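You operate a simulated robot arm through the tools that you are given. There is no shell and no other tool. Be economical: measure what you need, move in short steps, check, and stop when the job is done.

You run a simulated two-armed robot. Do the job below in one go: nothing can be reset, and whatever is moved stays where it is left.

TASK
Take the white card with a tab and leave it on the top of the steel bench. Hold the small grey tray on the top of the yellow bench steady with one hand and put the beige card in it with the other. Take the little white divider and leave it on top of the stainless panel. Put one of the pleated filters from the top of the dark green bench on the top of the steel bench. Turn the film tension knob to 4. Switch the crank brake lever off. Fetch the brown filter and set it in the steel pan. Set the red angle stop to 30 degrees. Press the white zero button three times. The order is free. Set down upright: pleated filter. The crank brake lever goes to its stop. The red angle stop goes to its stop.
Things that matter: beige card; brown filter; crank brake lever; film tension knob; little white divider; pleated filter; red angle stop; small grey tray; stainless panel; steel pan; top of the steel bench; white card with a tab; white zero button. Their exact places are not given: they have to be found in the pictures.

The check looks at the end state, three seconds after you hand in, the way a careful person would. Anything else that was tipped, shoved, dropped, spilled or broken makes it a failure.

THE ROBOT
Two 7-joint arms with two-finger grippers on one trunk, on a base that drives. Base frame: it is fixed to the floor where the robot stands at the start and does not move with it; the origin is under the middle of the robot, x ahead of it, y to its left, z up; the surface under the hand at the start is at about z = 0.9. Units: m, degrees, N and s.
The left shoulder is at the start at [0.073, 0.216, 1.143], the right one opposite. With the tool pointing down near the work surface each hand reaches from about 0.28 to 0.82 m from the robot's upright axis, wherever it stands, measured 20 degrees to its own side. Places, roughly: beige card [0.5, -0.25, 1]; brown filter (6x6x11 cm) [-1.1, -11.4, 0.9]; crank brake lever [-1.6, -3.5, 0.9]; film tension knob [-1.2, -3.5, 0.9]; little white divider (1x8x5 cm) [0.5, -3.2, 0.9]; pleated filter (8x7x15 cm) [0.6, -4, 0.9]; red angle stop [0.5, -12.1, 1]; small grey tray (13x13x5 cm) [0.5, -1.1, 0.9]; stainless panel (22x11x5 cm) [-2.3, -0.5, 0.9]; steel pan (24x22x8 cm) [-1.3, -11, 0.9]; top of the steel bench [0.6, -4.9, 0.8]; white card with a tab [0.5, -0.25, 1]; white zero button [0.3, -6, 0.8]. Payload 3.18 kg a hand.
The TCP of each hand is the grasp point between the finger pads, 0.03 m short of the fingertips. In the tool frame z runs along the fingers and y along their closing line. Largest opening 0.144 m; the body of the gripper starts 0.103 m behind the TCP.
Orientation is that of the tool frame in the base frame, as a unit quaternion [w, x, y, z]. With the fingers straight down and closing along the base's y, the tool's x points along the base's -x, its y along +y and its z along -z.

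THE INTERFACE
- The arms move only by the tool play_rows. It takes "left_deltas", "right_deltas" or both (then of equal length, played together; a hand with none holds still); each is a list of rows, each a list of 3 entries, a list of its own where there are three numbers: the shift along the base's x, y, z in units of 30 mm (1.0 is 30 mm), then the turn, a rotation vector about the base's x, y, z in units of 6 degrees (1.0 is 6 degrees), then the gripper command, from -1 (fully open) to 1 (shut), values between in proportion. In form: [[[tx, ty, tz], [ax, ay, az], jaw], ...]. A call has 1 to 10 rows; each row shifts and turns the commanded pose from where the row before left it. A call with a number of a shift or a turn outside -1 to 1 is refused whole. A row lasts 0.2 s, in which the tool goes at most 0.05 m and 8.6 degrees; a call with a longer step from one row to the next is refused whole, and so is a gripper value outside its range. A pose out of reach is approached as far as the arm can. The call stops where the force on the tool passes 40 N (or 10 N more than at its start, if that is more) or the arm is blocked; 0.2 s more then pass. Each finger halts on what it meets, pressing with about 37 N; the grip force reading is that of the motor and also rises with nothing between the fingers. The clock runs only during rows and for 0.2 s after the last one: add rows that do not move to give the fingers time. The reply holds the time, the measured pose of the TCP, the force on the tool along the base axes, the opening and the grip force, in the units named above and with some noise, with the torque about the TCP (base axes, N m) and any sound that the robot's microphone picked up.
- Cameras (640 x 400 px; columns grow to the right, rows downward): "scene" is now at [0.1614, -0.0265, 1.3457]; the picture's right is [-0.32, -0.95, 0.00], its down [-0.44, 0.15, -0.89] and it looks along [0.84, -0.28, -0.46] (base axes); focal length 255 px, centre (320, 200). "left" rides on the left gripper at [0.077, -0.016, -0.143] in its tool frame; the picture's right is [0.21, 0.98, 0.00], its down [-0.84, 0.18, -0.51] and it looks along [-0.50, 0.11, 0.86] (tool axes); focal length 218 px, centre (320, 200). "right" rides on the right gripper at [0.077, 0.016, -0.143] in its tool frame; the picture's right is [-0.21, 0.98, 0.00], its down [-0.84, -0.18, -0.51] and it looks along [-0.50, -0.11, 0.86] (tool axes); focal length 218 px, centre (320, 200).
- capture(camera): a new picture of that camera. It takes no simulated time.
- slide_trunk(by): slides the trunk up (or, below 0, down) by that many m; the arms and the scene camera ride with it, the base frame stays. It gives what a move gives, with no picture.
- drive_base(legs): drives the robot by 1 to 6 legs, each [ahead, left, turn to the left] in m, m and degrees, along the robot's own axes; the way and the turn of a leg run together, so that a leg with both is an arc; at most 1.5 m and 180 degrees a leg. The arms and the cameras ride along, it lands a little off, and it stops where it bumps. It gives what a move gives.
- pan_tilt(pan, tilt): turns the head with the scene camera to pan (to the left, within 80 degrees either way) and tilt (down, from -29 to 69), counted from straight ahead of the robot. It gives what a move gives.
- pixel_to_xyz(camera, pixels): there is no depth. For up to 12 entries [column, row, z] of the newest picture of that camera ("zoom" is the newest enlarged one), the place [x, y] in the base frame at which the ray of that pixel passes the height z, good to about 0.003 m. It takes no simulated time.
- zoom(camera, box): a new picture of the part [left, top, right, bottom] of that camera's present view, enlarged. It takes no simulated time.
- sign_off(): hands the job in; it is judged then, once.

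Keep the steps short. Do not move on a guess: measure, check each grasp and each placing, and mend mistakes. In all there are 138 turns and 172 pictures (those below and enlarged ones count). Leave the grippers open and the arms clear of the work at the hand-in unless told otherwise, and finish with a single line.

The tools are called after "Request:" by a JSON object that holds its "fn" and its "kwargs". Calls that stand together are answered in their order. play_rows: Moves the arms, as the interface text tells. Its arguments: {"type":"object","properties":{"left_deltas":{"type":"array"},"right_deltas":{"type":"array"}},"required":[]} The other tools are called the same way: slide_trunk (by) slides the trunk up or down; drive_base (legs) drives the base; pan_tilt (pan, tilt) turns the head that bears the scene camera; capture (camera) takes a picture; pixel_to_xyz (camera, pixels) gives the place at which the rays of pixels pass given heights; zoom (camera, box) takes an enlarged picture of a part of a camera's view; sign_off () hands the job in.

At the start:

```text
time_s: 0.0
left_eef_pos: [0.42, -0.005, 1.1266]
left_tcp_rot: [-0.001, 0.0, 1.0, -0.001]
left_force: [0.2, 0.3, -0.4]
left_moment: [-0.02, 0.01, 0.01]
left_opening: 0.144
left_grasp_force: 0.0
right_eef_pos: [0.3349, -0.2513, 1.1692]
right_tcp_rot: [-0.001, 0.0, 1.0, -0.001]
right_force: [0.3, 0.2, 0.5]
right_moment: [0.04, -0.02, 0.01]
right_opening: 0.144
right_grasp_force: 0.1
trunk travel left (down, up): [-0.225, 0.144]
robot x, y, heading: [-0.0018, 0.0019, 0.3]
head pan, tilt: [-18.4, 27.6]
```

scene: 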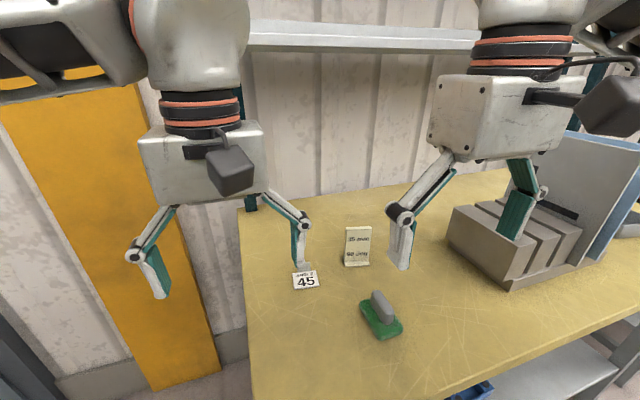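
right: 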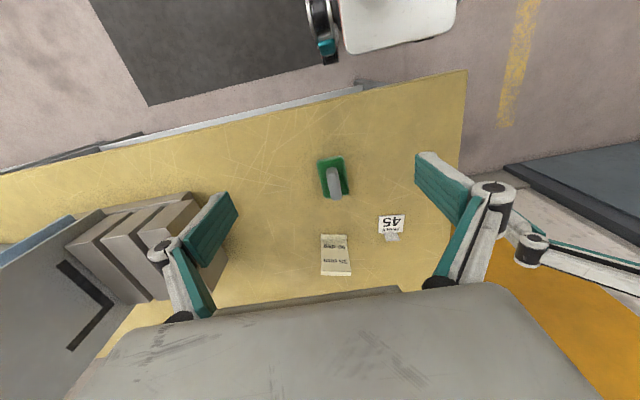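
left: 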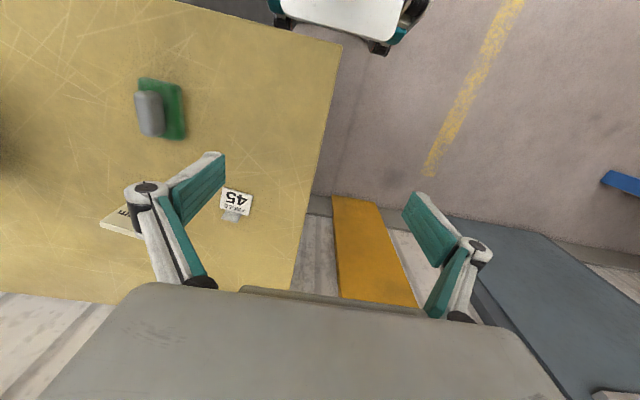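

I see a beige card near scene pixel (358,245) and a white card at (305,280). I'll zoom in to read them.

Request:
{"fn": "zoom", "kwargs": {"camera": "scene", "box": [270, 210, 430, 310]}}

Request:
{"fn": "zoom", "kwargs": {"camera": "right", "box": [290, 200, 450, 300]}}

```text
4.00 times, centred on (350, 260) of scene
```

zoom: 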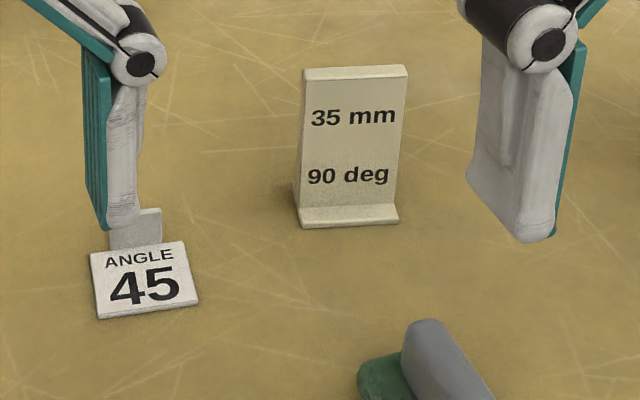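

```text
4.00 times, centred on (370, 250) of right
```

zoom: 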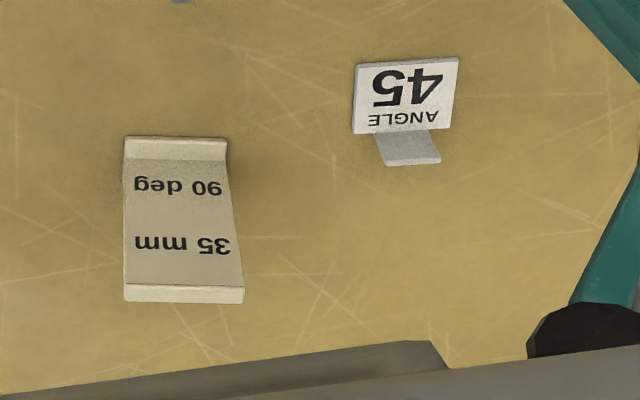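

Cards: beige "35 mm / 90 deg", white "ANGLE 45" with tab. I'll triangulate bench height and card positions with the same points in both cameras at several heights.

Request:
{"fn": "pixel_to_xyz", "kwargs": {"camera": "scene", "pixels": [[356.75, 266.25, 0.9], [356.75, 266.25, 0.95], [359.25, 227.5, 0.95], [359.25, 227.5, 1.0], [295, 289.5, 0.9], [295, 289.5, 0.95], [303, 263, 0.9], [303, 263, 0.95], [338, 209, 0.9]]}}

Request:
{"fn": "pixel_to_xyz", "kwargs": {"camera": "right", "pixels": [[333.75, 234.25, 0.9], [333.75, 234.25, 0.95], [336.25, 273.75, 0.95], [336.25, 273.75, 1.0], [404.5, 215, 0.9], [404.5, 215, 0.95], [393.5, 240.6, 0.9], [393.5, 240.6, 0.95]]}}

```text
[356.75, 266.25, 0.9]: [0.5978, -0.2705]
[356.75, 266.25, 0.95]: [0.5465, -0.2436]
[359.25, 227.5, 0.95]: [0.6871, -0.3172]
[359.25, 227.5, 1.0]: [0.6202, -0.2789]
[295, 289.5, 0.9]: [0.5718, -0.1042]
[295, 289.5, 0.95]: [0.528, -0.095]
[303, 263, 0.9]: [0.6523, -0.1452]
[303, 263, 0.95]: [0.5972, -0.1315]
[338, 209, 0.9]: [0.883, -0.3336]
```

```text
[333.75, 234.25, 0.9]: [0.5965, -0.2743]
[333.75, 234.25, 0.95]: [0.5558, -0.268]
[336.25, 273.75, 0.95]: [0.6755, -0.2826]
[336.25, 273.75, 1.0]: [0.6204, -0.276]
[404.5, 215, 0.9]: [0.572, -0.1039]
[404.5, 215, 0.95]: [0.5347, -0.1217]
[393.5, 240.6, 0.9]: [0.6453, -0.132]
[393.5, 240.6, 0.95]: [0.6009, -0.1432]
```

Bench top is z≈0.90. The beige card is an L stand: plate top at about (0.620,-0.277,1.0), thin along x. The white card lies flat with an upright fin near (0.622,-0.138). I'll move the right hand over the beige card while turning it 90° so it closes along x, and move the left hand aside.

Request:
{"fn": "play_rows", "kwargs": {"right_deltas": [[[0.9, 0, 0], [0, 0, 1], -1], [[0.9, 0, 0], [0, 0, 1], -1], [[0.9, 0, 0], [0, 0, 1], -1], [[0.9, 0, 0], [0, 0, 1], -1], [[0.9, 0, 0], [0, 0, 1], -1], [[0.9, 0, 0], [0, 0, 1], -1], [[0.9, 0, 0], [0, 0, 1], -1], [[0.9, 0, 0], [0, 0, 1], -1], [[0.9, 0, 0], [0, 0, 1], -1], [[0.9, 0, 0], [0, 0, 1], -1]], "left_deltas": [[[-0.4, 0.6, 0], [0, 0, 0], -1], [[-0.4, 0.6, 0], [0, 0, 0], -1], [[-0.4, 0.6, 0], [0, 0, 0], -1], [[-0.4, 0.6, 0], [0, 0, 0], -1], [[-0.4, 0.6, 0], [0, 0, 0], -1], [[-0.4, 0.6, 0], [0, 0, 0], -1], [[-0.4, 0.6, 0], [0, 0, 0], -1], [[-0.4, 0.6, 0], [0, 0, 0], -1], [[0, 0, 0], [0, 0, 0], -1], [[0, 0, 0], [0, 0, 0], -1]]}}

Request:
{"fn": "play_rows", "kwargs": {"right_deltas": [[[0, 0, -0.3], [0, 0, 1], -1], [[0, 0, -0.3], [0, 0, 1], -0.2], [[0, 0, -0.3], [0, 0, 1], -0.2], [[0, 0, -0.3], [0, 0, 1], -0.2], [[0, 0, -0.3], [0, 0, 1], -0.2], [[0, 0, 0], [0, 0, 0], -0.2], [[0, 0, 0], [0, 0, 0], -0.2]]}}

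Request:
{"fn": "capture", "kwargs": {"camera": "right"}}

Request:
{"fn": "capture", "kwargs": {"camera": "scene"}}

```text
time_s: 2.2
left_eef_pos: [0.3229, 0.1384, 1.1259]
left_tcp_rot: [-0.001, -0.001, 1.0, 0.0]
left_force: [-0.1, -0.2, 0.3]
left_moment: [-0.03, -0.02, 0.01]
left_opening: 0.1439
left_grasp_force: 0.0
right_eef_pos: [0.4109, -0.256, 1.1315]
right_tcp_rot: [0.01, -0.166, 0.986, -0.01]
right_force: [0.1, 0.6, -0.4]
right_moment: [0.0, -0.03, 0.03]
right_opening: 0.1441
right_grasp_force: 0.2
right hand out of reach, approached as far as the arm can: row 3, 4, 5, 6, 7, 8, 9, 10
trunk travel left (down, up): [-0.225, 0.144]
robot x, y, heading: [0.0028, -0.0024, 0.1]
head pan, tilt: [-18.4, 27.6]
```

```text
time_s: 3.8
left_eef_pos: [0.3227, 0.1373, 1.127]
left_tcp_rot: [0.0, -0.001, 1.0, -0.001]
left_force: [-0.7, 0.3, 0.7]
left_moment: [0.0, 0.0, 0.0]
left_opening: 0.144
left_grasp_force: 0.0
right_eef_pos: [0.4135, -0.2606, 1.0323]
right_tcp_rot: [0.029, -0.274, 0.961, -0.031]
right_force: [-0.2, 0.3, 0.9]
right_moment: [0.01, -0.01, -0.02]
right_opening: 0.0867
right_grasp_force: 0.1
right hand out of reach, approached as far as the arm can: row 1, 2, 3, 4, 5
trunk travel left (down, up): [-0.225, 0.144]
robot x, y, heading: [-0.0009, -0.0017, -0.2]
head pan, tilt: [-18.4, 27.6]
```

```text
166 pictures are left
```

right: 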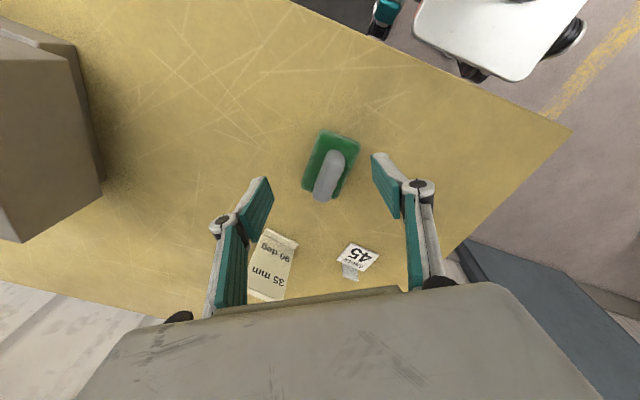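

```text
165 pictures are left
```

scene: 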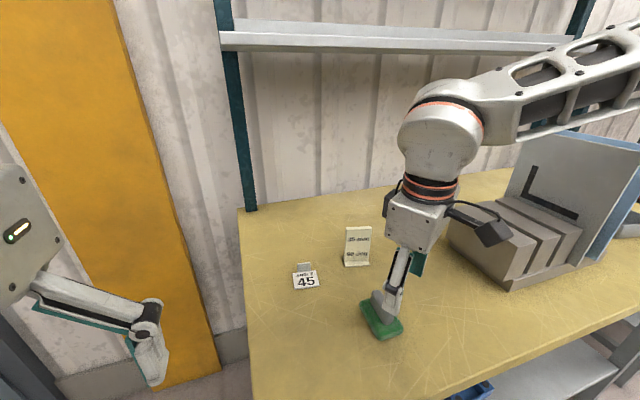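

That turn direction runs into wrist limits. The beige plate is only ~5 cm wide along y, so I'll grasp it by its width with the original orientation: turn back and go over it at a safe height.

Request:
{"fn": "play_rows", "kwargs": {"right_deltas": [[[0, 0, 0.5], [0.1, 0.09, -0.88], -1], [[0, 0, 0.5], [0.1, 0.09, -0.88], -1], [[0, 0, 0.4], [0.1, 0.09, -0.88], -1], [[0, 0, 0], [0.1, 0.09, -0.88], -1], [[0, 0, 0], [0.1, 0.09, -0.88], -1], [[0, 0, 0], [0.1, 0.09, -0.88], -1], [[0, 0, 0], [0, 0, 0], -1]]}}

Request:
{"fn": "play_rows", "kwargs": {"right_deltas": [[[0.9, 0, 0], [0, 0, 0], -1], [[0.9, 0, 0], [0, 0, 0], -1], [[0.9, 0, 0], [0, 0, 0], -1], [[0.9, 0, 0], [0, 0, 0], -1], [[0.9, 0, 0], [0, 0, 0], -1], [[0.9, 0, 0], [0, 0, 0], -1], [[0.9, 0, 0], [0, 0, 0], -1], [[0, 0, 0], [0, 0, 0], -1]]}}

Request:
{"fn": "capture", "kwargs": {"camera": "right"}}

```text
time_s: 5.4
left_eef_pos: [0.3225, 0.1394, 1.1268]
left_tcp_rot: [0.0, 0.0, 1.0, -0.001]
left_force: [-0.7, 0.2, -0.9]
left_moment: [-0.02, 0.01, 0.0]
left_opening: 0.1441
left_grasp_force: 0.1
right_eef_pos: [0.4141, -0.2612, 1.0754]
right_tcp_rot: [-0.003, -0.018, 1.0, 0.007]
right_force: [-0.2, -0.1, 0.2]
right_moment: [-0.01, 0.01, -0.01]
right_opening: 0.144
right_grasp_force: 0.1
trunk travel left (down, up): [-0.225, 0.144]
robot x, y, heading: [0.0004, 0.0001, 0.2]
head pan, tilt: [-18.4, 27.6]
```

```text
time_s: 7.2
left_eef_pos: [0.3239, 0.1381, 1.1255]
left_tcp_rot: [-0.001, 0.0, 1.0, -0.001]
left_force: [1.5, -0.3, -0.1]
left_moment: [0.03, 0.04, -0.01]
left_opening: 0.1441
left_grasp_force: 0.0
right_eef_pos: [0.5942, -0.2625, 1.0742]
right_tcp_rot: [-0.002, -0.018, 1.0, 0.008]
right_force: [1.0, 0.2, -0.9]
right_moment: [0.01, 0.03, -0.02]
right_opening: 0.1441
right_grasp_force: 0.2
right hand out of reach, approached as far as the arm can: row 7
trunk travel left (down, up): [-0.225, 0.144]
robot x, y, heading: [-0.0012, 0.0005, 0.1]
head pan, tilt: [-18.4, 27.6]
```

```text
164 pictures are left
```

right: 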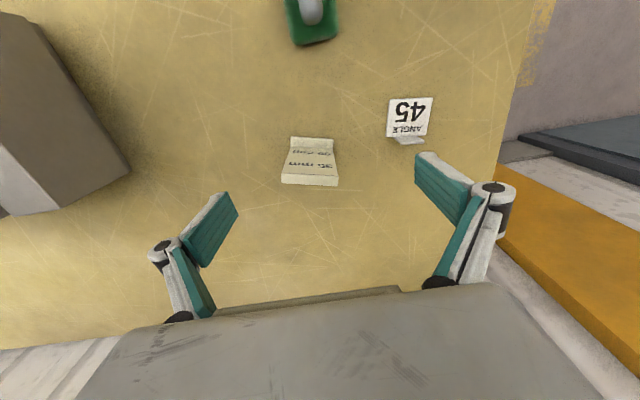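

The hand stopped at x=0.594, so reach at this height is the limit. I'll raise the trunk for reach and measure the card again from this view (top edge near (310,180), foot front (312,139)).

Request:
{"fn": "pixel_to_xyz", "kwargs": {"camera": "right", "pixels": [[310, 180, 1.0], [281, 180, 1.0], [338, 181, 1.0], [312, 138, 0.905], [312, 148, 0.905], [385, 135, 0.905], [410, 143, 0.926]]}}

Request:
{"fn": "slide_trunk", "kwargs": {"by": 0.1}}

Request:
{"fn": "play_rows", "kwargs": {"right_deltas": [[[0.3, -0.1, -0.8], [0, 0, 0], -1], [[0.3, -0.1, -0.8], [0, 0, 0], -1], [[0.3, -0.1, -0.8], [0, 0, 0], -1], [[0, 0, 0], [0, 0, 0], -1]]}}

Request:
{"fn": "capture", "kwargs": {"camera": "right"}}

```text
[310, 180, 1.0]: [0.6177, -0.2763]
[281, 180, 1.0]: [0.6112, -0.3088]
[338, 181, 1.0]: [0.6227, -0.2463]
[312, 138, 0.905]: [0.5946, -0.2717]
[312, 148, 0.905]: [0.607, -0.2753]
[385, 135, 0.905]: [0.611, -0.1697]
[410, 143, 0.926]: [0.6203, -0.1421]
```

```text
time_s: 8.5
left_eef_pos: [0.323, 0.1406, 1.2256]
left_tcp_rot: [-0.001, -0.001, 1.0, -0.001]
left_force: [0.1, -0.3, -1.1]
left_moment: [-0.02, 0.0, -0.01]
left_opening: 0.1439
left_grasp_force: 0.1
right_eef_pos: [0.5773, -0.2606, 1.2282]
right_tcp_rot: [0.048, -0.018, 0.999, 0.007]
right_force: [-0.2, -0.2, -0.6]
right_moment: [0.01, 0.02, 0.0]
right_opening: 0.144
right_grasp_force: 0.0
trunk travel left (down, up): [-0.325, 0.044]
robot x, y, heading: [0.0012, -0.0021, -0.1]
head pan, tilt: [-18.4, 27.6]
```

```text
time_s: 9.5
left_eef_pos: [0.3216, 0.1385, 1.2279]
left_tcp_rot: [0.0, -0.001, 1.0, 0.0]
left_force: [1.1, 0.6, -1.4]
left_moment: [-0.03, -0.03, 0.03]
left_opening: 0.1439
left_grasp_force: 0.1
right_eef_pos: [0.6035, -0.2697, 1.1574]
right_tcp_rot: [0.05, -0.018, 0.999, 0.008]
right_force: [0.2, 0.8, -0.1]
right_moment: [-0.02, -0.05, 0.02]
right_opening: 0.144
right_grasp_force: 0.1
trunk travel left (down, up): [-0.325, 0.044]
robot x, y, heading: [0.0009, -0.003, 0.3]
head pan, tilt: [-18.4, 27.6]
```

```text
163 pictures are left
```

right: 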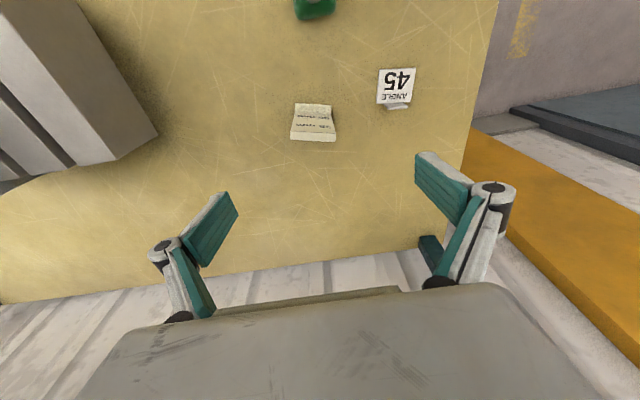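

The beige plate is centred at about (0.617,-0.277), its width turned about -10° from y. I'll level the hand, yaw it to match, then lower around the plate to TCP z≈0.965.

Request:
{"fn": "play_rows", "kwargs": {"right_deltas": [[[0.1, -0.05, 0], [-0.05, 0.32, -0.7], -1], [[0.1, -0.05, 0], [-0.05, 0.32, -0.7], -1], [[0.1, -0.05, 0], [-0.05, 0.31, -0.7], -1], [[0.1, -0.05, -0.8], [0, 0, 0], -1], [[0.05, -0.04, -0.8], [0, 0, 0], -1], [[0, 0, -0.8], [0, 0, 0], -1], [[0, 0, 0], [0, 0, 0], -1]]}}

Request:
{"fn": "capture", "kwargs": {"camera": "right"}}

Request:
{"fn": "capture", "kwargs": {"camera": "scene"}}

```text
time_s: 11.1
left_eef_pos: [0.3227, 0.1386, 1.2262]
left_tcp_rot: [-0.001, -0.001, 1.0, 0.0]
left_force: [-0.5, 0.1, -0.3]
left_moment: [-0.02, 0.01, -0.02]
left_opening: 0.144
left_grasp_force: 0.0
right_eef_pos: [0.6163, -0.2781, 1.0845]
right_tcp_rot: [0.0, 0.092, 0.996, -0.005]
right_force: [0.6, 0.4, 0.7]
right_moment: [0.0, 0.0, 0.01]
right_opening: 0.1438
right_grasp_force: 0.0
trunk travel left (down, up): [-0.325, 0.044]
robot x, y, heading: [-0.0013, -0.0025, 0.1]
head pan, tilt: [-18.4, 27.6]
```

```text
162 pictures are left
```

right: 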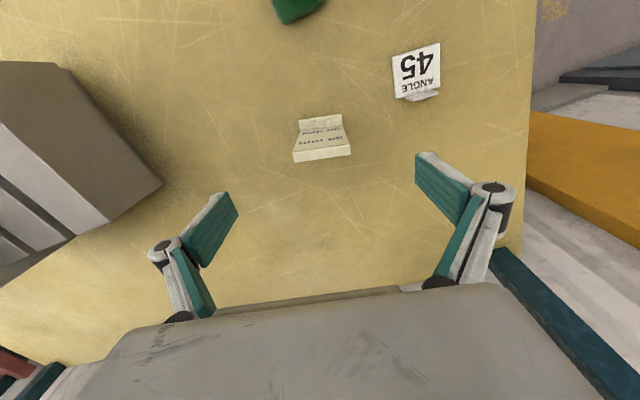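

```text
161 pictures are left
```

scene: 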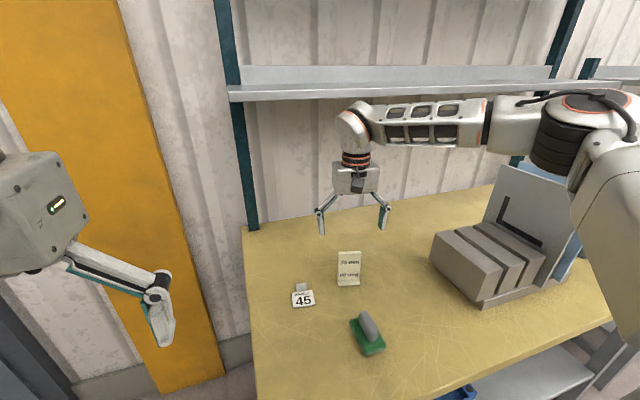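

Request:
{"fn": "pixel_to_xyz", "kwargs": {"camera": "right", "pixels": [[294, 162, 1.0], [351, 154, 1.0], [294, 152, 1.0], [349, 145, 1.0]]}}

Request:
{"fn": "play_rows", "kwargs": {"right_deltas": [[[0, 0, -0.9], [0, 0, 0], -1], [[0, 0, -0.9], [0, 0, 0], -1], [[0, 0, -0.9], [0, 0, 0], -1], [[0, 0, -0.9], [0, 0, 0], -1], [[0, 0, -0.3], [0, 0, 0], -1], [[0, 0, 0], [0, 0, 0], -1]]}}

Request:
{"fn": "capture", "kwargs": {"camera": "right"}}

```text
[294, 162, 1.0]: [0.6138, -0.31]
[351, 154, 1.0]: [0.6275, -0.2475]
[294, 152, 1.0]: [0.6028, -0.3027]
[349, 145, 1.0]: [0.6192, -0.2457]
```

```text
time_s: 12.5
left_eef_pos: [0.3223, 0.1384, 1.2277]
left_tcp_rot: [0.0, -0.001, 1.0, -0.001]
left_force: [-0.3, -0.3, 0.7]
left_moment: [0.01, 0.01, 0.0]
left_opening: 0.1439
left_grasp_force: 0.1
right_eef_pos: [0.6167, -0.2772, 0.9684]
right_tcp_rot: [-0.001, 0.092, 0.996, -0.005]
right_force: [0.2, -0.5, 0.4]
right_moment: [-0.01, 0.0, 0.01]
right_opening: 0.1439
right_grasp_force: 0.0
trunk travel left (down, up): [-0.325, 0.044]
robot x, y, heading: [-0.0002, -0.0004, 0.1]
head pan, tilt: [-18.4, 27.6]
```

```text
160 pictures are left
```

right: 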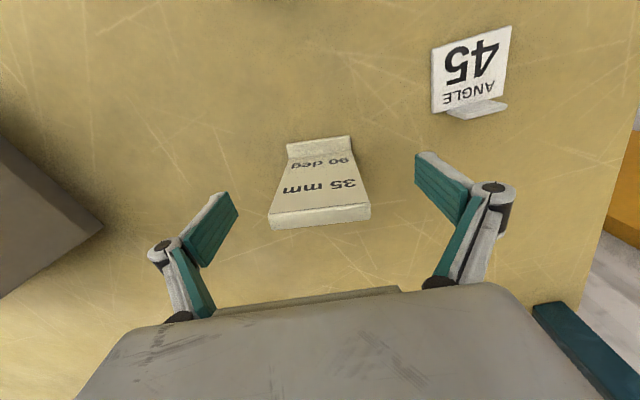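

The plate is centred between the fingers. I'll close and lift a little.

Request:
{"fn": "play_rows", "kwargs": {"right_deltas": [[[0, 0, 0], [0, 0, 0], 0.0], [[0, 0, 0], [0, 0, 0], 0.3], [[0, 0, 0], [0, 0, 0], 1], [[0, 0, 0], [0, 0, 0], 1], [[0, 0, 0.5], [0, 0, 0], 1], [[0, 0, 0.9], [0, 0, 0], 1], [[0, 0, 0.9], [0, 0, 0], 1], [[0, 0, 0], [0, 0, 0], 1]]}}

Request:
{"fn": "capture", "kwargs": {"camera": "right"}}

Request:
{"fn": "pan_tilt", "kwargs": {"pan": -60, "tilt": 35}}

Request:
{"fn": "capture", "kwargs": {"camera": "scene"}}

```text
time_s: 14.3
left_eef_pos: [0.3236, 0.139, 1.226]
left_tcp_rot: [0.0, -0.002, 1.0, -0.001]
left_force: [-0.1, -0.3, -0.9]
left_moment: [-0.01, -0.01, -0.01]
left_opening: 0.144
left_grasp_force: 0.1
right_eef_pos: [0.6182, -0.2789, 1.0363]
right_tcp_rot: [-0.002, 0.091, 0.996, -0.006]
right_force: [0.5, -0.7, -0.9]
right_moment: [-0.01, 0.03, 0.02]
right_opening: 0.061
right_grasp_force: 37.3
trunk travel left (down, up): [-0.325, 0.044]
robot x, y, heading: [0.0019, -0.0011, 0.1]
head pan, tilt: [-18.4, 27.6]
```

```text
159 pictures are left
```

right: 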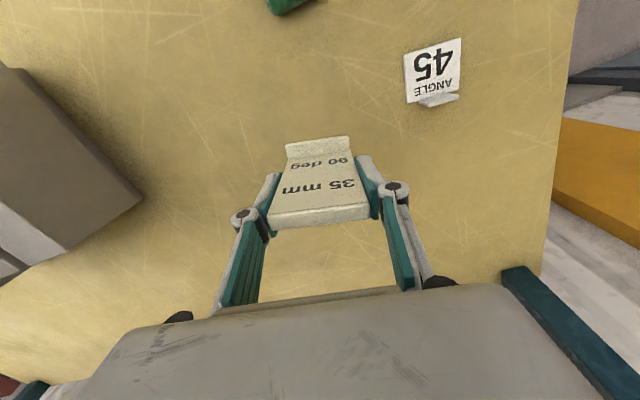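

```text
time_s: 15.4
left_eef_pos: [0.3222, 0.1395, 1.226]
left_tcp_rot: [-0.001, -0.001, 1.0, -0.001]
left_force: [-0.9, 0.3, -0.1]
left_moment: [-0.03, 0.03, 0.02]
left_opening: 0.1441
left_grasp_force: 0.1
right_eef_pos: [0.6167, -0.2773, 1.0368]
right_tcp_rot: [-0.001, 0.092, 0.996, -0.005]
right_force: [0.0, 0.0, -0.3]
right_moment: [0.0, 0.0, 0.0]
right_opening: 0.061
right_grasp_force: 36.8
trunk travel left (down, up): [-0.325, 0.044]
robot x, y, heading: [0.0028, -0.0015, -0.1]
head pan, tilt: [-60.0, 35.0]
```

```text
158 pictures are left
```

scene: 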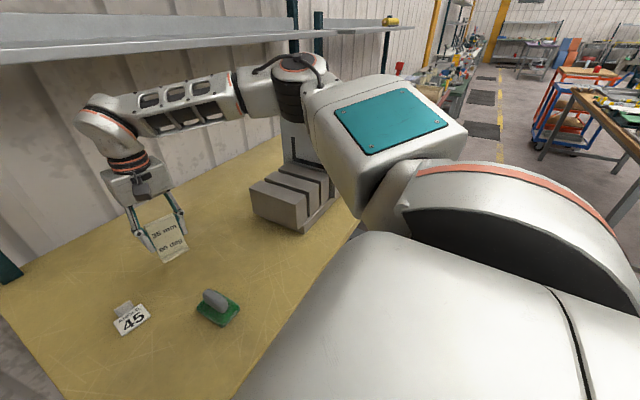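

Held (opening 0.061, 37 N). I'll retract the card towards the robot and higher before driving right to the tray.

Request:
{"fn": "play_rows", "kwargs": {"right_deltas": [[[-0.5, 0, 0.9], [0, 0, 0], 1], [[-0.8, 0, 0.9], [0, 0, 0], 1], [[-0.9, 0, 0.9], [0, 0, 0], 1], [[-0.9, 0, 0.9], [0, 0, 0], 1], [[-0.9, 0, 0.6], [0, 0, 0], 1], [[-0.9, 0, 0], [0, 0, 0], 1], [[-0.9, 0, 0], [0, 0, 0], 1], [[-0.9, 0, 0], [0, 0, 0], 1], [[-0.9, 0, 0], [0, 0, 0], 1], [[-0.9, 0, 0], [0, 0, 0], 1]]}}

Request:
{"fn": "pan_tilt", "kwargs": {"pan": -45, "tilt": 40}}

Request:
{"fn": "capture", "kwargs": {"camera": "scene"}}

```text
time_s: 17.6
left_eef_pos: [0.3222, 0.1405, 1.2262]
left_tcp_rot: [0.0, -0.001, 1.0, 0.0]
left_force: [-0.7, 0.0, -0.4]
left_moment: [0.02, -0.02, -0.01]
left_opening: 0.1441
left_grasp_force: 0.0
right_eef_pos: [0.3621, -0.2782, 1.1633]
right_tcp_rot: [0.0, 0.092, 0.996, -0.005]
right_force: [-0.3, -0.7, -0.4]
right_moment: [0.0, -0.03, 0.01]
right_opening: 0.0606
right_grasp_force: 37.0
trunk travel left (down, up): [-0.325, 0.044]
robot x, y, heading: [0.0007, -0.0034, -0.1]
head pan, tilt: [-60.0, 35.0]
```

```text
time_s: 18.4
left_eef_pos: [0.3224, 0.1381, 1.2276]
left_tcp_rot: [-0.001, -0.001, 1.0, -0.001]
left_force: [0.2, 0.1, 0.3]
left_moment: [0.05, 0.02, -0.01]
left_opening: 0.1439
left_grasp_force: 0.0
right_eef_pos: [0.3613, -0.2783, 1.1631]
right_tcp_rot: [-0.002, 0.092, 0.996, -0.006]
right_force: [0.0, 0.0, -0.2]
right_moment: [-0.02, 0.03, 0.0]
right_opening: 0.0608
right_grasp_force: 37.0
trunk travel left (down, up): [-0.325, 0.044]
robot x, y, heading: [0.0004, 0.0013, 0.4]
head pan, tilt: [-45.0, 40.0]
```

```text
157 pictures are left
```

scene: 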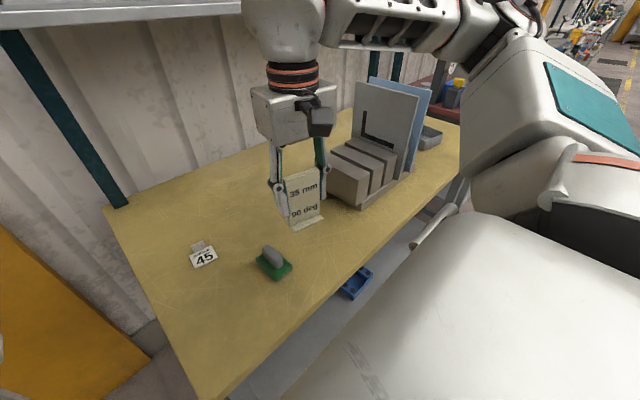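

I can see the grey tray at (431,137) beyond the rack. I'll measure the rack, the bench edge and the tray.

Request:
{"fn": "pixel_to_xyz", "kwargs": {"camera": "scene", "pixels": [[362, 208, 0.9], [412, 168, 0.9], [431, 140, 0.93], [420, 145, 0.95], [438, 145, 0.95], [330, 290, 0.9], [230, 385, 0.9], [440, 190, 0.9]]}}

```text
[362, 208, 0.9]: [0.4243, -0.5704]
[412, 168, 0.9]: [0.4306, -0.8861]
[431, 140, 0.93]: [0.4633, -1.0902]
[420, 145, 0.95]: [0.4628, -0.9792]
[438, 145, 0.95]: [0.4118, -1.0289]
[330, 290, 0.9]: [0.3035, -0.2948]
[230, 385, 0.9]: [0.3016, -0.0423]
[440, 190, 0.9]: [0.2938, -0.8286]
```

The rack's near corner is at x≈0.42, so I'll back off 0.2 m, drive right about 1.05 m, and come forward again, clear of it.

Request:
{"fn": "drive_base", "kwargs": {"legs": [[-0.2, 0, 0], [0, -1.05, 0], [0.2, 0, 0]]}}

Request:
{"fn": "pan_tilt", "kwargs": {"pan": 0, "tilt": 45}}

Request:
{"fn": "capture", "kwargs": {"camera": "scene"}}

Request:
{"fn": "capture", "kwargs": {"camera": "left"}}

```text
time_s: 30.3
left_eef_pos: [0.3176, -0.9108, 1.2257]
left_tcp_rot: [-0.002, 0.0, 1.0, -0.001]
left_force: [-0.2, 0.2, -1.4]
left_moment: [-0.01, 0.06, -0.01]
left_opening: 0.144
left_grasp_force: 0.0
right_eef_pos: [0.3556, -1.3287, 1.1612]
right_tcp_rot: [-0.001, 0.093, 0.996, -0.006]
right_force: [1.0, -0.4, -1.0]
right_moment: [-0.01, 0.02, 0.01]
right_opening: 0.0604
right_grasp_force: 37.0
trunk travel left (down, up): [-0.325, 0.044]
robot x, y, heading: [-0.0065, -1.0485, -0.2]
head pan, tilt: [-45.0, 40.0]
```

```text
time_s: 31.4
left_eef_pos: [0.3177, -0.9104, 1.2262]
left_tcp_rot: [0.0, -0.001, 1.0, -0.001]
left_force: [1.0, 0.3, 0.4]
left_moment: [-0.05, -0.02, -0.03]
left_opening: 0.1439
left_grasp_force: 0.0
right_eef_pos: [0.3557, -1.327, 1.1644]
right_tcp_rot: [0.0, 0.093, 0.996, -0.005]
right_force: [-0.2, 1.0, 0.5]
right_moment: [0.01, 0.01, 0.0]
right_opening: 0.0607
right_grasp_force: 37.3
trunk travel left (down, up): [-0.325, 0.044]
robot x, y, heading: [-0.007, -1.049, -0.3]
head pan, tilt: [0.0, 45.0]
```

```text
156 pictures are left
```

scene: 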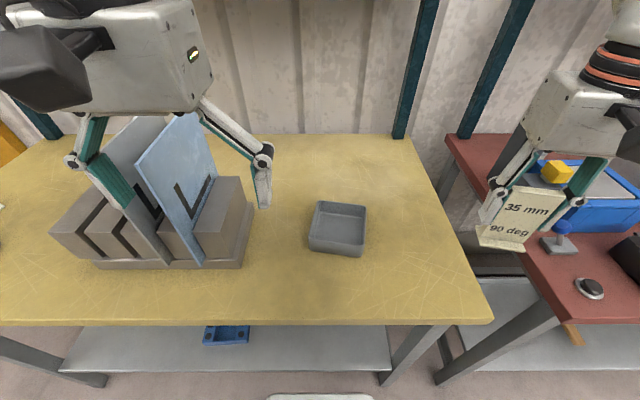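

```text
155 pictures are left
```

left: 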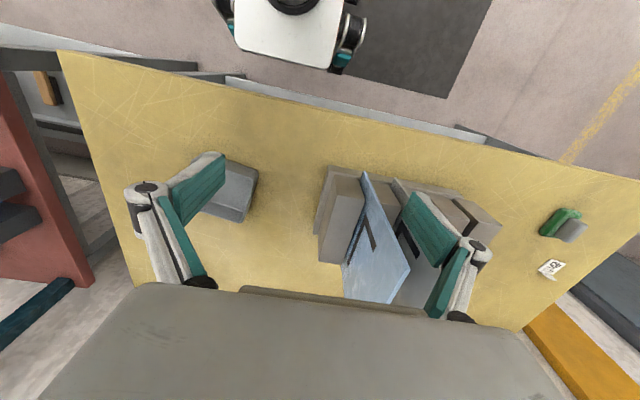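

Tray clearly in view at (338,228). I'll zoom and measure its rims.

Request:
{"fn": "zoom", "kwargs": {"camera": "scene", "box": [258, 178, 418, 278]}}

Request:
{"fn": "pixel_to_xyz", "kwargs": {"camera": "scene", "pixels": [[315, 201, 0.95], [366, 206, 0.95], [309, 242, 0.95], [361, 247, 0.95], [310, 252, 0.9], [360, 257, 0.9], [250, 215, 0.9], [246, 268, 0.9], [190, 115, 1.15]]}}

```text
4.00 times, centred on (338, 228) of scene
```

zoom: 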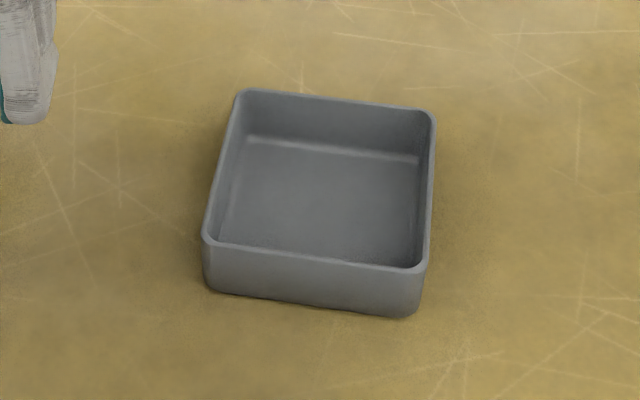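

```text
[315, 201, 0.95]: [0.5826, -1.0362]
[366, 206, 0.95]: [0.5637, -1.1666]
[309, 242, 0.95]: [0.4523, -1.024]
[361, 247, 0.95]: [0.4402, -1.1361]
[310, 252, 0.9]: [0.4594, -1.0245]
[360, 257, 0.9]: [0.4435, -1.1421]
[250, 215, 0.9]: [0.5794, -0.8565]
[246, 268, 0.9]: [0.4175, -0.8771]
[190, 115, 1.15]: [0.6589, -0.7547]
```

Tray: centre ≈(0.512,-1.095), yaw ≈-6°, left wall along y≈-1.03. I'll pitch the left hand 40° so its body stays towards the robot, and bring it above the near part of the left wall, fingers about 5 cm apart.

Request:
{"fn": "play_rows", "kwargs": {"left_deltas": [[[0.34, -0.5, -0.4], [0, -0.83, 0], -1], [[0.34, -0.5, -0.4], [0, -0.83, 0], 0.2], [[0.34, -0.5, -0.4], [0, -0.83, 0], 0.2], [[0.34, -0.5, -0.4], [0, -0.83, 0], 0.2], [[0.34, -0.5, -0.4], [0, -0.83, 0], 0.2], [[0.34, -0.5, -0.4], [0, -0.83, 0], 0.2], [[0.34, -0.5, -0.4], [0, -0.83, 0], 0.2], [[0.34, -0.5, -0.4], [0, -0.83, 0], 0.2], [[0, 0, 0], [0, 0, -1], 0.2], [[0, 0, 0], [0, 0, 0], 0.2]]}}

Request:
{"fn": "capture", "kwargs": {"camera": "scene"}}

Request:
{"fn": "capture", "kwargs": {"camera": "left"}}

```text
time_s: 33.6
left_eef_pos: [0.3996, -1.0307, 1.1309]
left_tcp_rot: [0.34, 0.049, 0.939, -0.018]
left_force: [0.1, -0.5, 0.6]
left_moment: [0.02, 0.02, 0.02]
left_opening: 0.0576
left_grasp_force: 0.1
right_eef_pos: [0.355, -1.3277, 1.1616]
right_tcp_rot: [-0.001, 0.093, 0.996, -0.005]
right_force: [-0.4, -0.2, -0.8]
right_moment: [0.04, -0.03, -0.02]
right_opening: 0.0609
right_grasp_force: 36.9
trunk travel left (down, up): [-0.325, 0.044]
robot x, y, heading: [-0.0068, -1.0482, -0.2]
head pan, tilt: [0.0, 45.0]
```

```text
153 pictures are left
```

scene: 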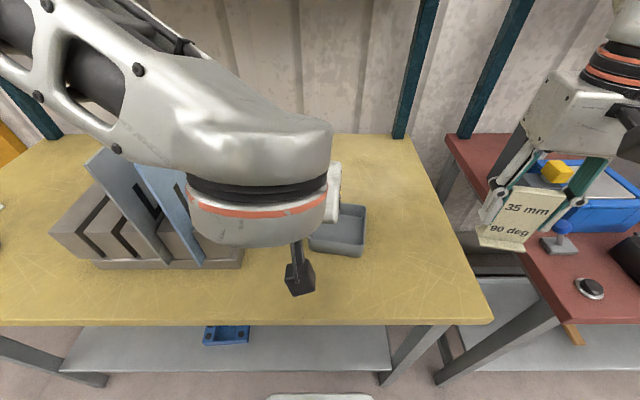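

```text
152 pictures are left
```

left: 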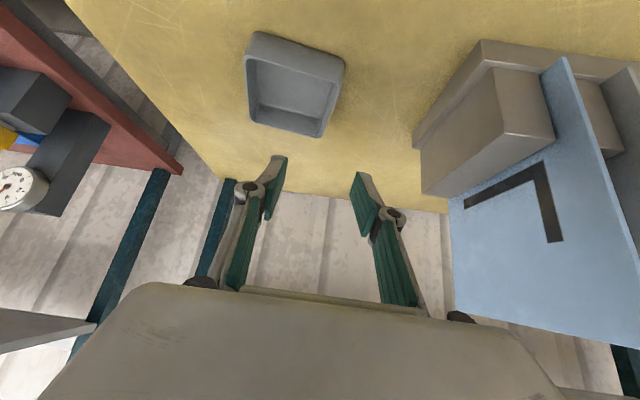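

Request:
{"fn": "pixel_to_xyz", "kwargs": {"camera": "left", "pixels": [[343, 66, 0.95], [321, 136, 0.95], [332, 100, 0.95], [251, 58, 0.95], [253, 120, 0.95]]}}

Request:
{"fn": "zoom", "kwargs": {"camera": "left", "box": [220, 10, 380, 110]}}

```text
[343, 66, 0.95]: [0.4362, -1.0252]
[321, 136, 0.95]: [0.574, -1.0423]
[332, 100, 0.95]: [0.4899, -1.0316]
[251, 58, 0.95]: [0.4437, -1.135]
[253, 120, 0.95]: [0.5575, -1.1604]
```

```text
4.00 times, centred on (300, 60) of left
```

zoom: 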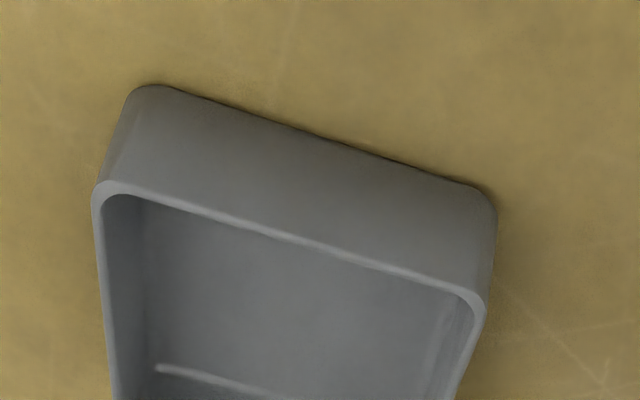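

Left wall is at y≈-1.032 for x=0.49, aligned. Lowering the left hand to straddle it.

Request:
{"fn": "play_rows", "kwargs": {"left_deltas": [[[0.41, -0.02, -0.85], [0, 0, 0], 0.2], [[0.41, -0.02, -0.85], [0, 0, 0], 0.2], [[0.41, -0.02, -0.85], [0, 0, 0], 0.2], [[0.41, -0.01, -0.85], [0, 0, 0], 0.2], [[0.41, 0, -0.85], [0, 0, 0], 0.2], [[0.41, 0, -0.85], [0, 0, 0], 0.2], [[0.41, 0, -0.85], [0, 0, 0], 0.2], [[0, 0, 0], [0, 0, 0], 0.2]]}}

Request:
{"fn": "capture", "kwargs": {"camera": "left"}}

Request:
{"fn": "capture", "kwargs": {"camera": "scene"}}

```text
time_s: 35.4
left_eef_pos: [0.4856, -1.0344, 0.9528]
left_tcp_rot: [0.34, 0.05, 0.939, -0.018]
left_force: [0.0, -0.2, -0.2]
left_moment: [0.01, 0.0, 0.0]
left_opening: 0.0574
left_grasp_force: 0.2
right_eef_pos: [0.3544, -1.3278, 1.1631]
right_tcp_rot: [0.0, 0.093, 0.996, -0.005]
right_force: [0.2, -0.3, -0.9]
right_moment: [0.0, 0.03, 0.01]
right_opening: 0.0608
right_grasp_force: 36.7
trunk travel left (down, up): [-0.325, 0.044]
robot x, y, heading: [-0.0051, -1.0522, -0.4]
head pan, tilt: [0.0, 45.0]
```

```text
150 pictures are left
```

left: 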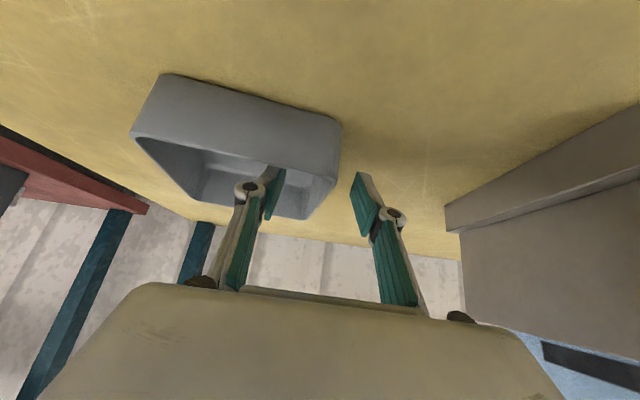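

```text
149 pictures are left
```

scene: 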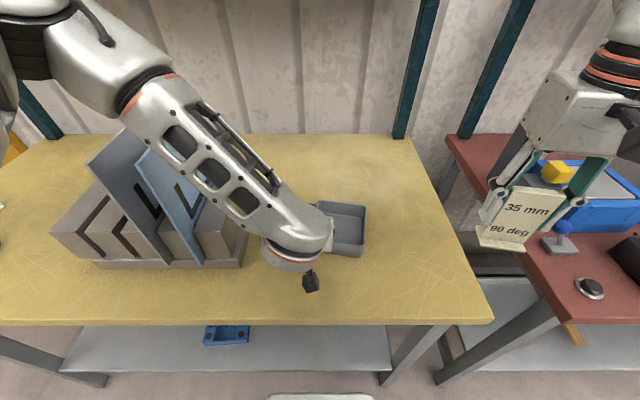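

Wall sits between the left fingers. I'll close gently on it.

Request:
{"fn": "play_rows", "kwargs": {"left_deltas": [[[0, 0, 0], [0, 0, 0], 0.5], [[0, 0, 0], [0, 0, 0], 0.7], [[0, 0, 0], [0, 0, 0], 0.85], [[0, 0, 0], [0, 0, 0], 1], [[0, 0, 0], [0, 0, 0], 1]]}}

Request:
{"fn": "play_rows", "kwargs": {"right_deltas": [[[0.65, 0.84, 0], [0, 0, 0], 1], [[0.65, 0.84, 0], [0, 0, 0], 1], [[0.65, 0.84, 0], [0, 0, 0], 1], [[0.65, 0.84, 0], [0, 0, 0], 1], [[0.65, 0.84, 0], [0, 0, 0], 1], [[0.65, 0.84, 0], [0, 0, 0], 1], [[0.65, 0.84, 0], [0, 0, 0], 1], [[0.65, 0.84, 0], [0, 0, 0], 1], [[0.65, 0.84, 0], [0, 0, 0], 1], [[0, 0, 0], [0, 0, 0], 1]], "left_deltas": [[[0, 0, 0], [0, 0, 0], 1], [[0, 0, 0], [0, 0, 0], 1], [[0, 0, 0], [0, 0, 0], 1], [[0, 0, 0], [0, 0, 0], 1], [[0, 0, 0], [0, 0, 0], 1], [[0, 0, 0], [0, 0, 0], 1], [[0, 0, 0], [0, 0, 0], 1], [[0, 0, 0], [0, 0, 0], 1], [[0, 0, 0], [0, 0, 0], 1], [[0, 0, 0], [0, 0, 0], 1]]}}

Request:
{"fn": "capture", "kwargs": {"camera": "right"}}

Request:
{"fn": "capture", "kwargs": {"camera": "scene"}}

```text
time_s: 36.6
left_eef_pos: [0.4857, -1.0338, 0.9527]
left_tcp_rot: [0.34, 0.05, 0.939, -0.019]
left_force: [1.6, -0.6, 0.0]
left_moment: [-0.05, -0.06, 0.04]
left_opening: 0.0059
left_grasp_force: 34.8
right_eef_pos: [0.355, -1.3272, 1.163]
right_tcp_rot: [-0.001, 0.093, 0.996, -0.005]
right_force: [0.0, -0.3, -0.5]
right_moment: [0.0, 0.0, 0.0]
right_opening: 0.0607
right_grasp_force: 37.2
trunk travel left (down, up): [-0.325, 0.044]
robot x, y, heading: [-0.0071, -1.0486, -0.2]
head pan, tilt: [0.0, 45.0]
```

```text
time_s: 38.8
left_eef_pos: [0.4853, -1.0337, 0.9525]
left_tcp_rot: [0.34, 0.05, 0.939, -0.018]
left_force: [-0.1, -0.5, 0.0]
left_moment: [-0.01, -0.01, 0.02]
left_opening: 0.0062
left_grasp_force: 34.8
right_eef_pos: [0.5313, -1.1001, 1.163]
right_tcp_rot: [0.0, 0.093, 0.996, -0.006]
right_force: [0.1, 0.0, -0.1]
right_moment: [-0.01, -0.03, -0.02]
right_opening: 0.0606
right_grasp_force: 37.0
trunk travel left (down, up): [-0.325, 0.044]
robot x, y, heading: [-0.0053, -1.0458, -0.1]
head pan, tilt: [0.0, 45.0]
```

```text
148 pictures are left
```

right: 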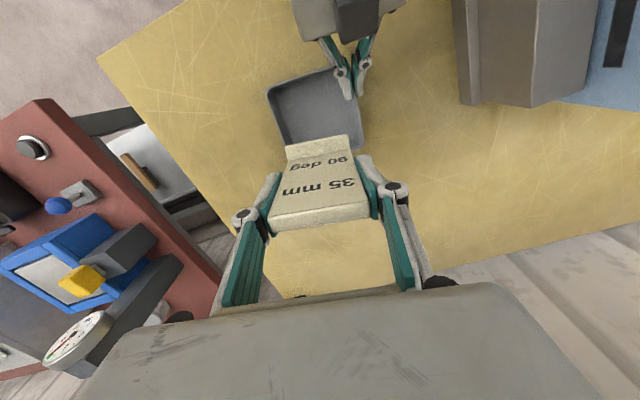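

```text
147 pictures are left
```

scene: 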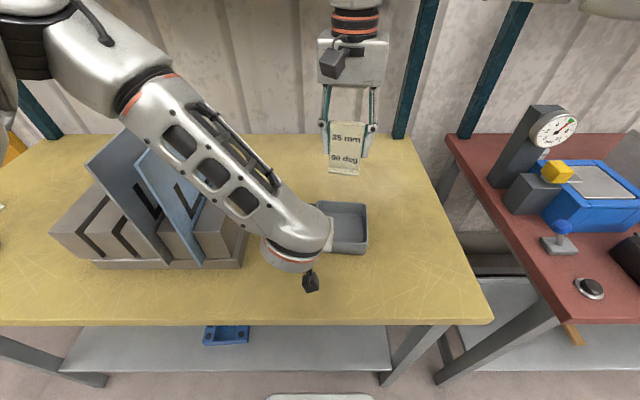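

Tray is gripped (opening 6 mm, 35 N). I'll verify the rim position from the right camera before lowering.

Request:
{"fn": "pixel_to_xyz", "kwargs": {"camera": "right", "pixels": [[268, 92, 0.95], [335, 70, 0.95], [362, 140, 0.95], [284, 140, 0.95]]}}

Request:
{"fn": "play_rows", "kwargs": {"right_deltas": [[[0, 0, -0.9], [0, 0, 0], 1], [[0, 0, -0.9], [0, 0, 0], 1], [[0, 0, -0.9], [0, 0, 0], 1], [[0, 0, -0.9], [0, 0, 0], 1], [[0, 0, 0], [0, 0, 0], 1]], "left_deltas": [[[0, 0, 0], [0, 0, 0], 1], [[0, 0, 0], [0, 0, 0], 1], [[0, 0, 0], [0, 0, 0], 1], [[0, 0, 0], [0, 0, 0], 1], [[0, 0, 0], [0, 0, 0], 1]]}}

Request:
{"fn": "capture", "kwargs": {"camera": "right"}}

```text
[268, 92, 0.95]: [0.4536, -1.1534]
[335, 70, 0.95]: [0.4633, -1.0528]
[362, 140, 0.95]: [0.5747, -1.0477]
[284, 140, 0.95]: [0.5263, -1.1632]
```

```text
time_s: 40.0
left_eef_pos: [0.4849, -1.0343, 0.9515]
left_tcp_rot: [0.34, 0.05, 0.939, -0.018]
left_force: [-0.1, -0.2, 0.1]
left_moment: [-0.03, -0.04, 0.01]
left_opening: 0.006
left_grasp_force: 34.9
right_eef_pos: [0.5296, -1.1006, 1.0549]
right_tcp_rot: [0.0, 0.092, 0.996, -0.005]
right_force: [0.4, 0.1, -1.0]
right_moment: [-0.04, 0.01, 0.01]
right_opening: 0.0607
right_grasp_force: 36.9
trunk travel left (down, up): [-0.325, 0.044]
robot x, y, heading: [-0.0077, -1.0491, -0.3]
head pan, tilt: [0.0, 45.0]
```

```text
146 pictures are left
```

right: 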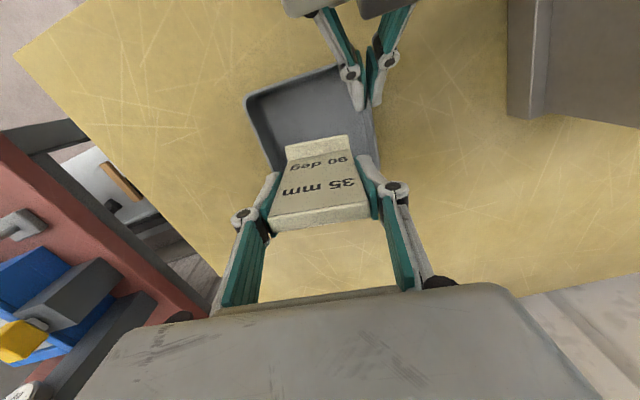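

Card lines up with the tray interior. Lowering to just above the floor, then in tiny steps.

Request:
{"fn": "play_rows", "kwargs": {"right_deltas": [[[0, 0, -0.8], [0, 0, 0], 1], [[0, 0, -0.8], [0, 0, 0], 1], [[0, 0, -0.7], [0, 0, 0], 1], [[0, 0, -0.1], [0, 0, 0], 1], [[0, 0, -0.1], [0, 0, 0], 1], [[0, 0, 0], [0, 0, 0], 1]], "left_deltas": [[[0, 0, 0], [0, 0, 0], 1], [[0, 0, 0], [0, 0, 0], 1], [[0, 0, 0], [0, 0, 0], 1], [[0, 0, 0], [0, 0, 0], 1], [[0, 0, 0], [0, 0, 0], 1], [[0, 0, 0], [0, 0, 0], 1]]}}

Request:
{"fn": "capture", "kwargs": {"camera": "scene"}}

```text
time_s: 41.4
left_eef_pos: [0.4846, -1.0335, 0.9525]
left_tcp_rot: [0.34, 0.049, 0.939, -0.018]
left_force: [0.5, -0.4, 0.5]
left_moment: [-0.02, -0.02, -0.01]
left_opening: 0.006
left_grasp_force: 35.0
right_eef_pos: [0.5299, -1.1009, 0.9796]
right_tcp_rot: [-0.001, 0.092, 0.996, -0.005]
right_force: [0.1, -0.4, -0.5]
right_moment: [-0.01, 0.02, -0.01]
right_opening: 0.0608
right_grasp_force: 37.3
trunk travel left (down, up): [-0.325, 0.044]
robot x, y, heading: [-0.0082, -1.0472, -0.1]
head pan, tilt: [0.0, 45.0]
```

```text
145 pictures are left
```

scene: 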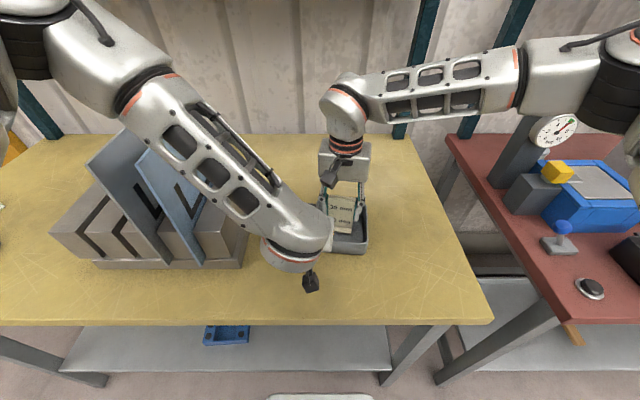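

Request:
{"fn": "play_rows", "kwargs": {"right_deltas": [[[0, 0, -0.1], [0, 0, 0], 1], [[0, 0, -0.1], [0, 0, 0], 1], [[0, 0, -0.05], [0, 0, 0], 1], [[0, 0, 0], [0, 0, 0], 1]], "left_deltas": [[[0, 0, 0], [0, 0, 0], 1], [[0, 0, 0], [0, 0, 0], 1], [[0, 0, 0], [0, 0, 0], 1], [[0, 0, 0], [0, 0, 0], 1]]}}

```text
time_s: 42.4
left_eef_pos: [0.485, -1.033, 0.9528]
left_tcp_rot: [0.34, 0.048, 0.939, -0.018]
left_force: [0.5, 0.1, -1.1]
left_moment: [-0.01, 0.01, 0.02]
left_opening: 0.0058
left_grasp_force: 35.0
right_eef_pos: [0.5312, -1.0997, 0.9731]
right_tcp_rot: [0.0, 0.093, 0.996, -0.005]
right_force: [0.0, -0.6, 3.1]
right_moment: [0.06, -0.02, -0.02]
right_opening: 0.0606
right_grasp_force: 37.1
trunk travel left (down, up): [-0.325, 0.044]
robot x, y, heading: [-0.0074, -1.0469, -0.2]
head pan, tilt: [0.0, 45.0]
```

Light contact (3 N) at z=0.973: the card stands on the tray floor. I'll open slightly, rise straight up, and look.

Request:
{"fn": "play_rows", "kwargs": {"right_deltas": [[[0, 0, 0], [0, 0, 0], 0.1], [[0, 0, 0], [0, 0, 0], -0.1], [[0, 0, 0], [0, 0, 0], -0.1], [[0, 0, 0.5], [0, 0, 0], -0.1], [[0, 0, 0.9], [0, 0, 0], -0.15], [[0, 0, 0.9], [0, 0, 0], -0.15], [[0, 0, 0.9], [0, 0, 0], -0.15], [[0, 0, 0.9], [0, 0, 0], -0.15], [[0, 0, 0.9], [0, 0, 0], -0.15]], "left_deltas": [[[0, 0, 0], [0, 0, 0], 1], [[0, 0, 0], [0, 0, 0], 1], [[0, 0, 0], [0, 0, 0], 1], [[0, 0, 0], [0, 0, 0], 1], [[0, 0, 0], [0, 0, 0], 1], [[0, 0, 0], [0, 0, 0], 1], [[0, 0, 0], [0, 0, 0], 1], [[0, 0, 0], [0, 0, 0], 1], [[0, 0, 0], [0, 0, 0], 1]]}}

Request:
{"fn": "capture", "kwargs": {"camera": "right"}}

```text
time_s: 44.4
left_eef_pos: [0.4839, -1.0326, 0.9523]
left_tcp_rot: [0.34, 0.049, 0.939, -0.018]
left_force: [0.2, -0.1, 0.9]
left_moment: [0.02, 0.1, 0.0]
left_opening: 0.0059
left_grasp_force: 35.1
right_eef_pos: [0.5294, -1.1009, 1.1224]
right_tcp_rot: [0.0, 0.094, 0.996, -0.006]
right_force: [-0.4, -0.2, 0.4]
right_moment: [-0.01, 0.0, 0.01]
right_opening: 0.0829
right_grasp_force: 0.1
trunk travel left (down, up): [-0.325, 0.044]
robot x, y, heading: [-0.0016, -1.0471, 0.0]
head pan, tilt: [0.0, 45.0]
```

```text
144 pictures are left
```

right: 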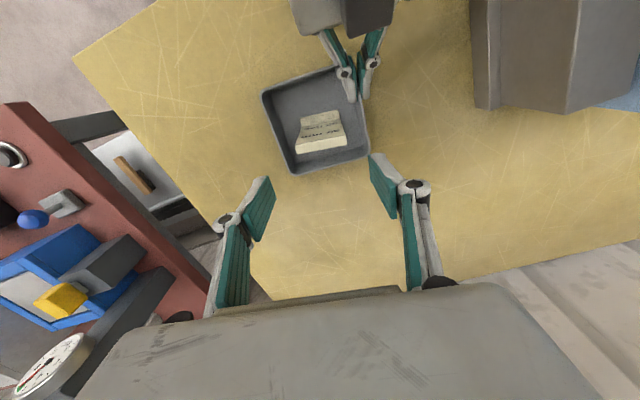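

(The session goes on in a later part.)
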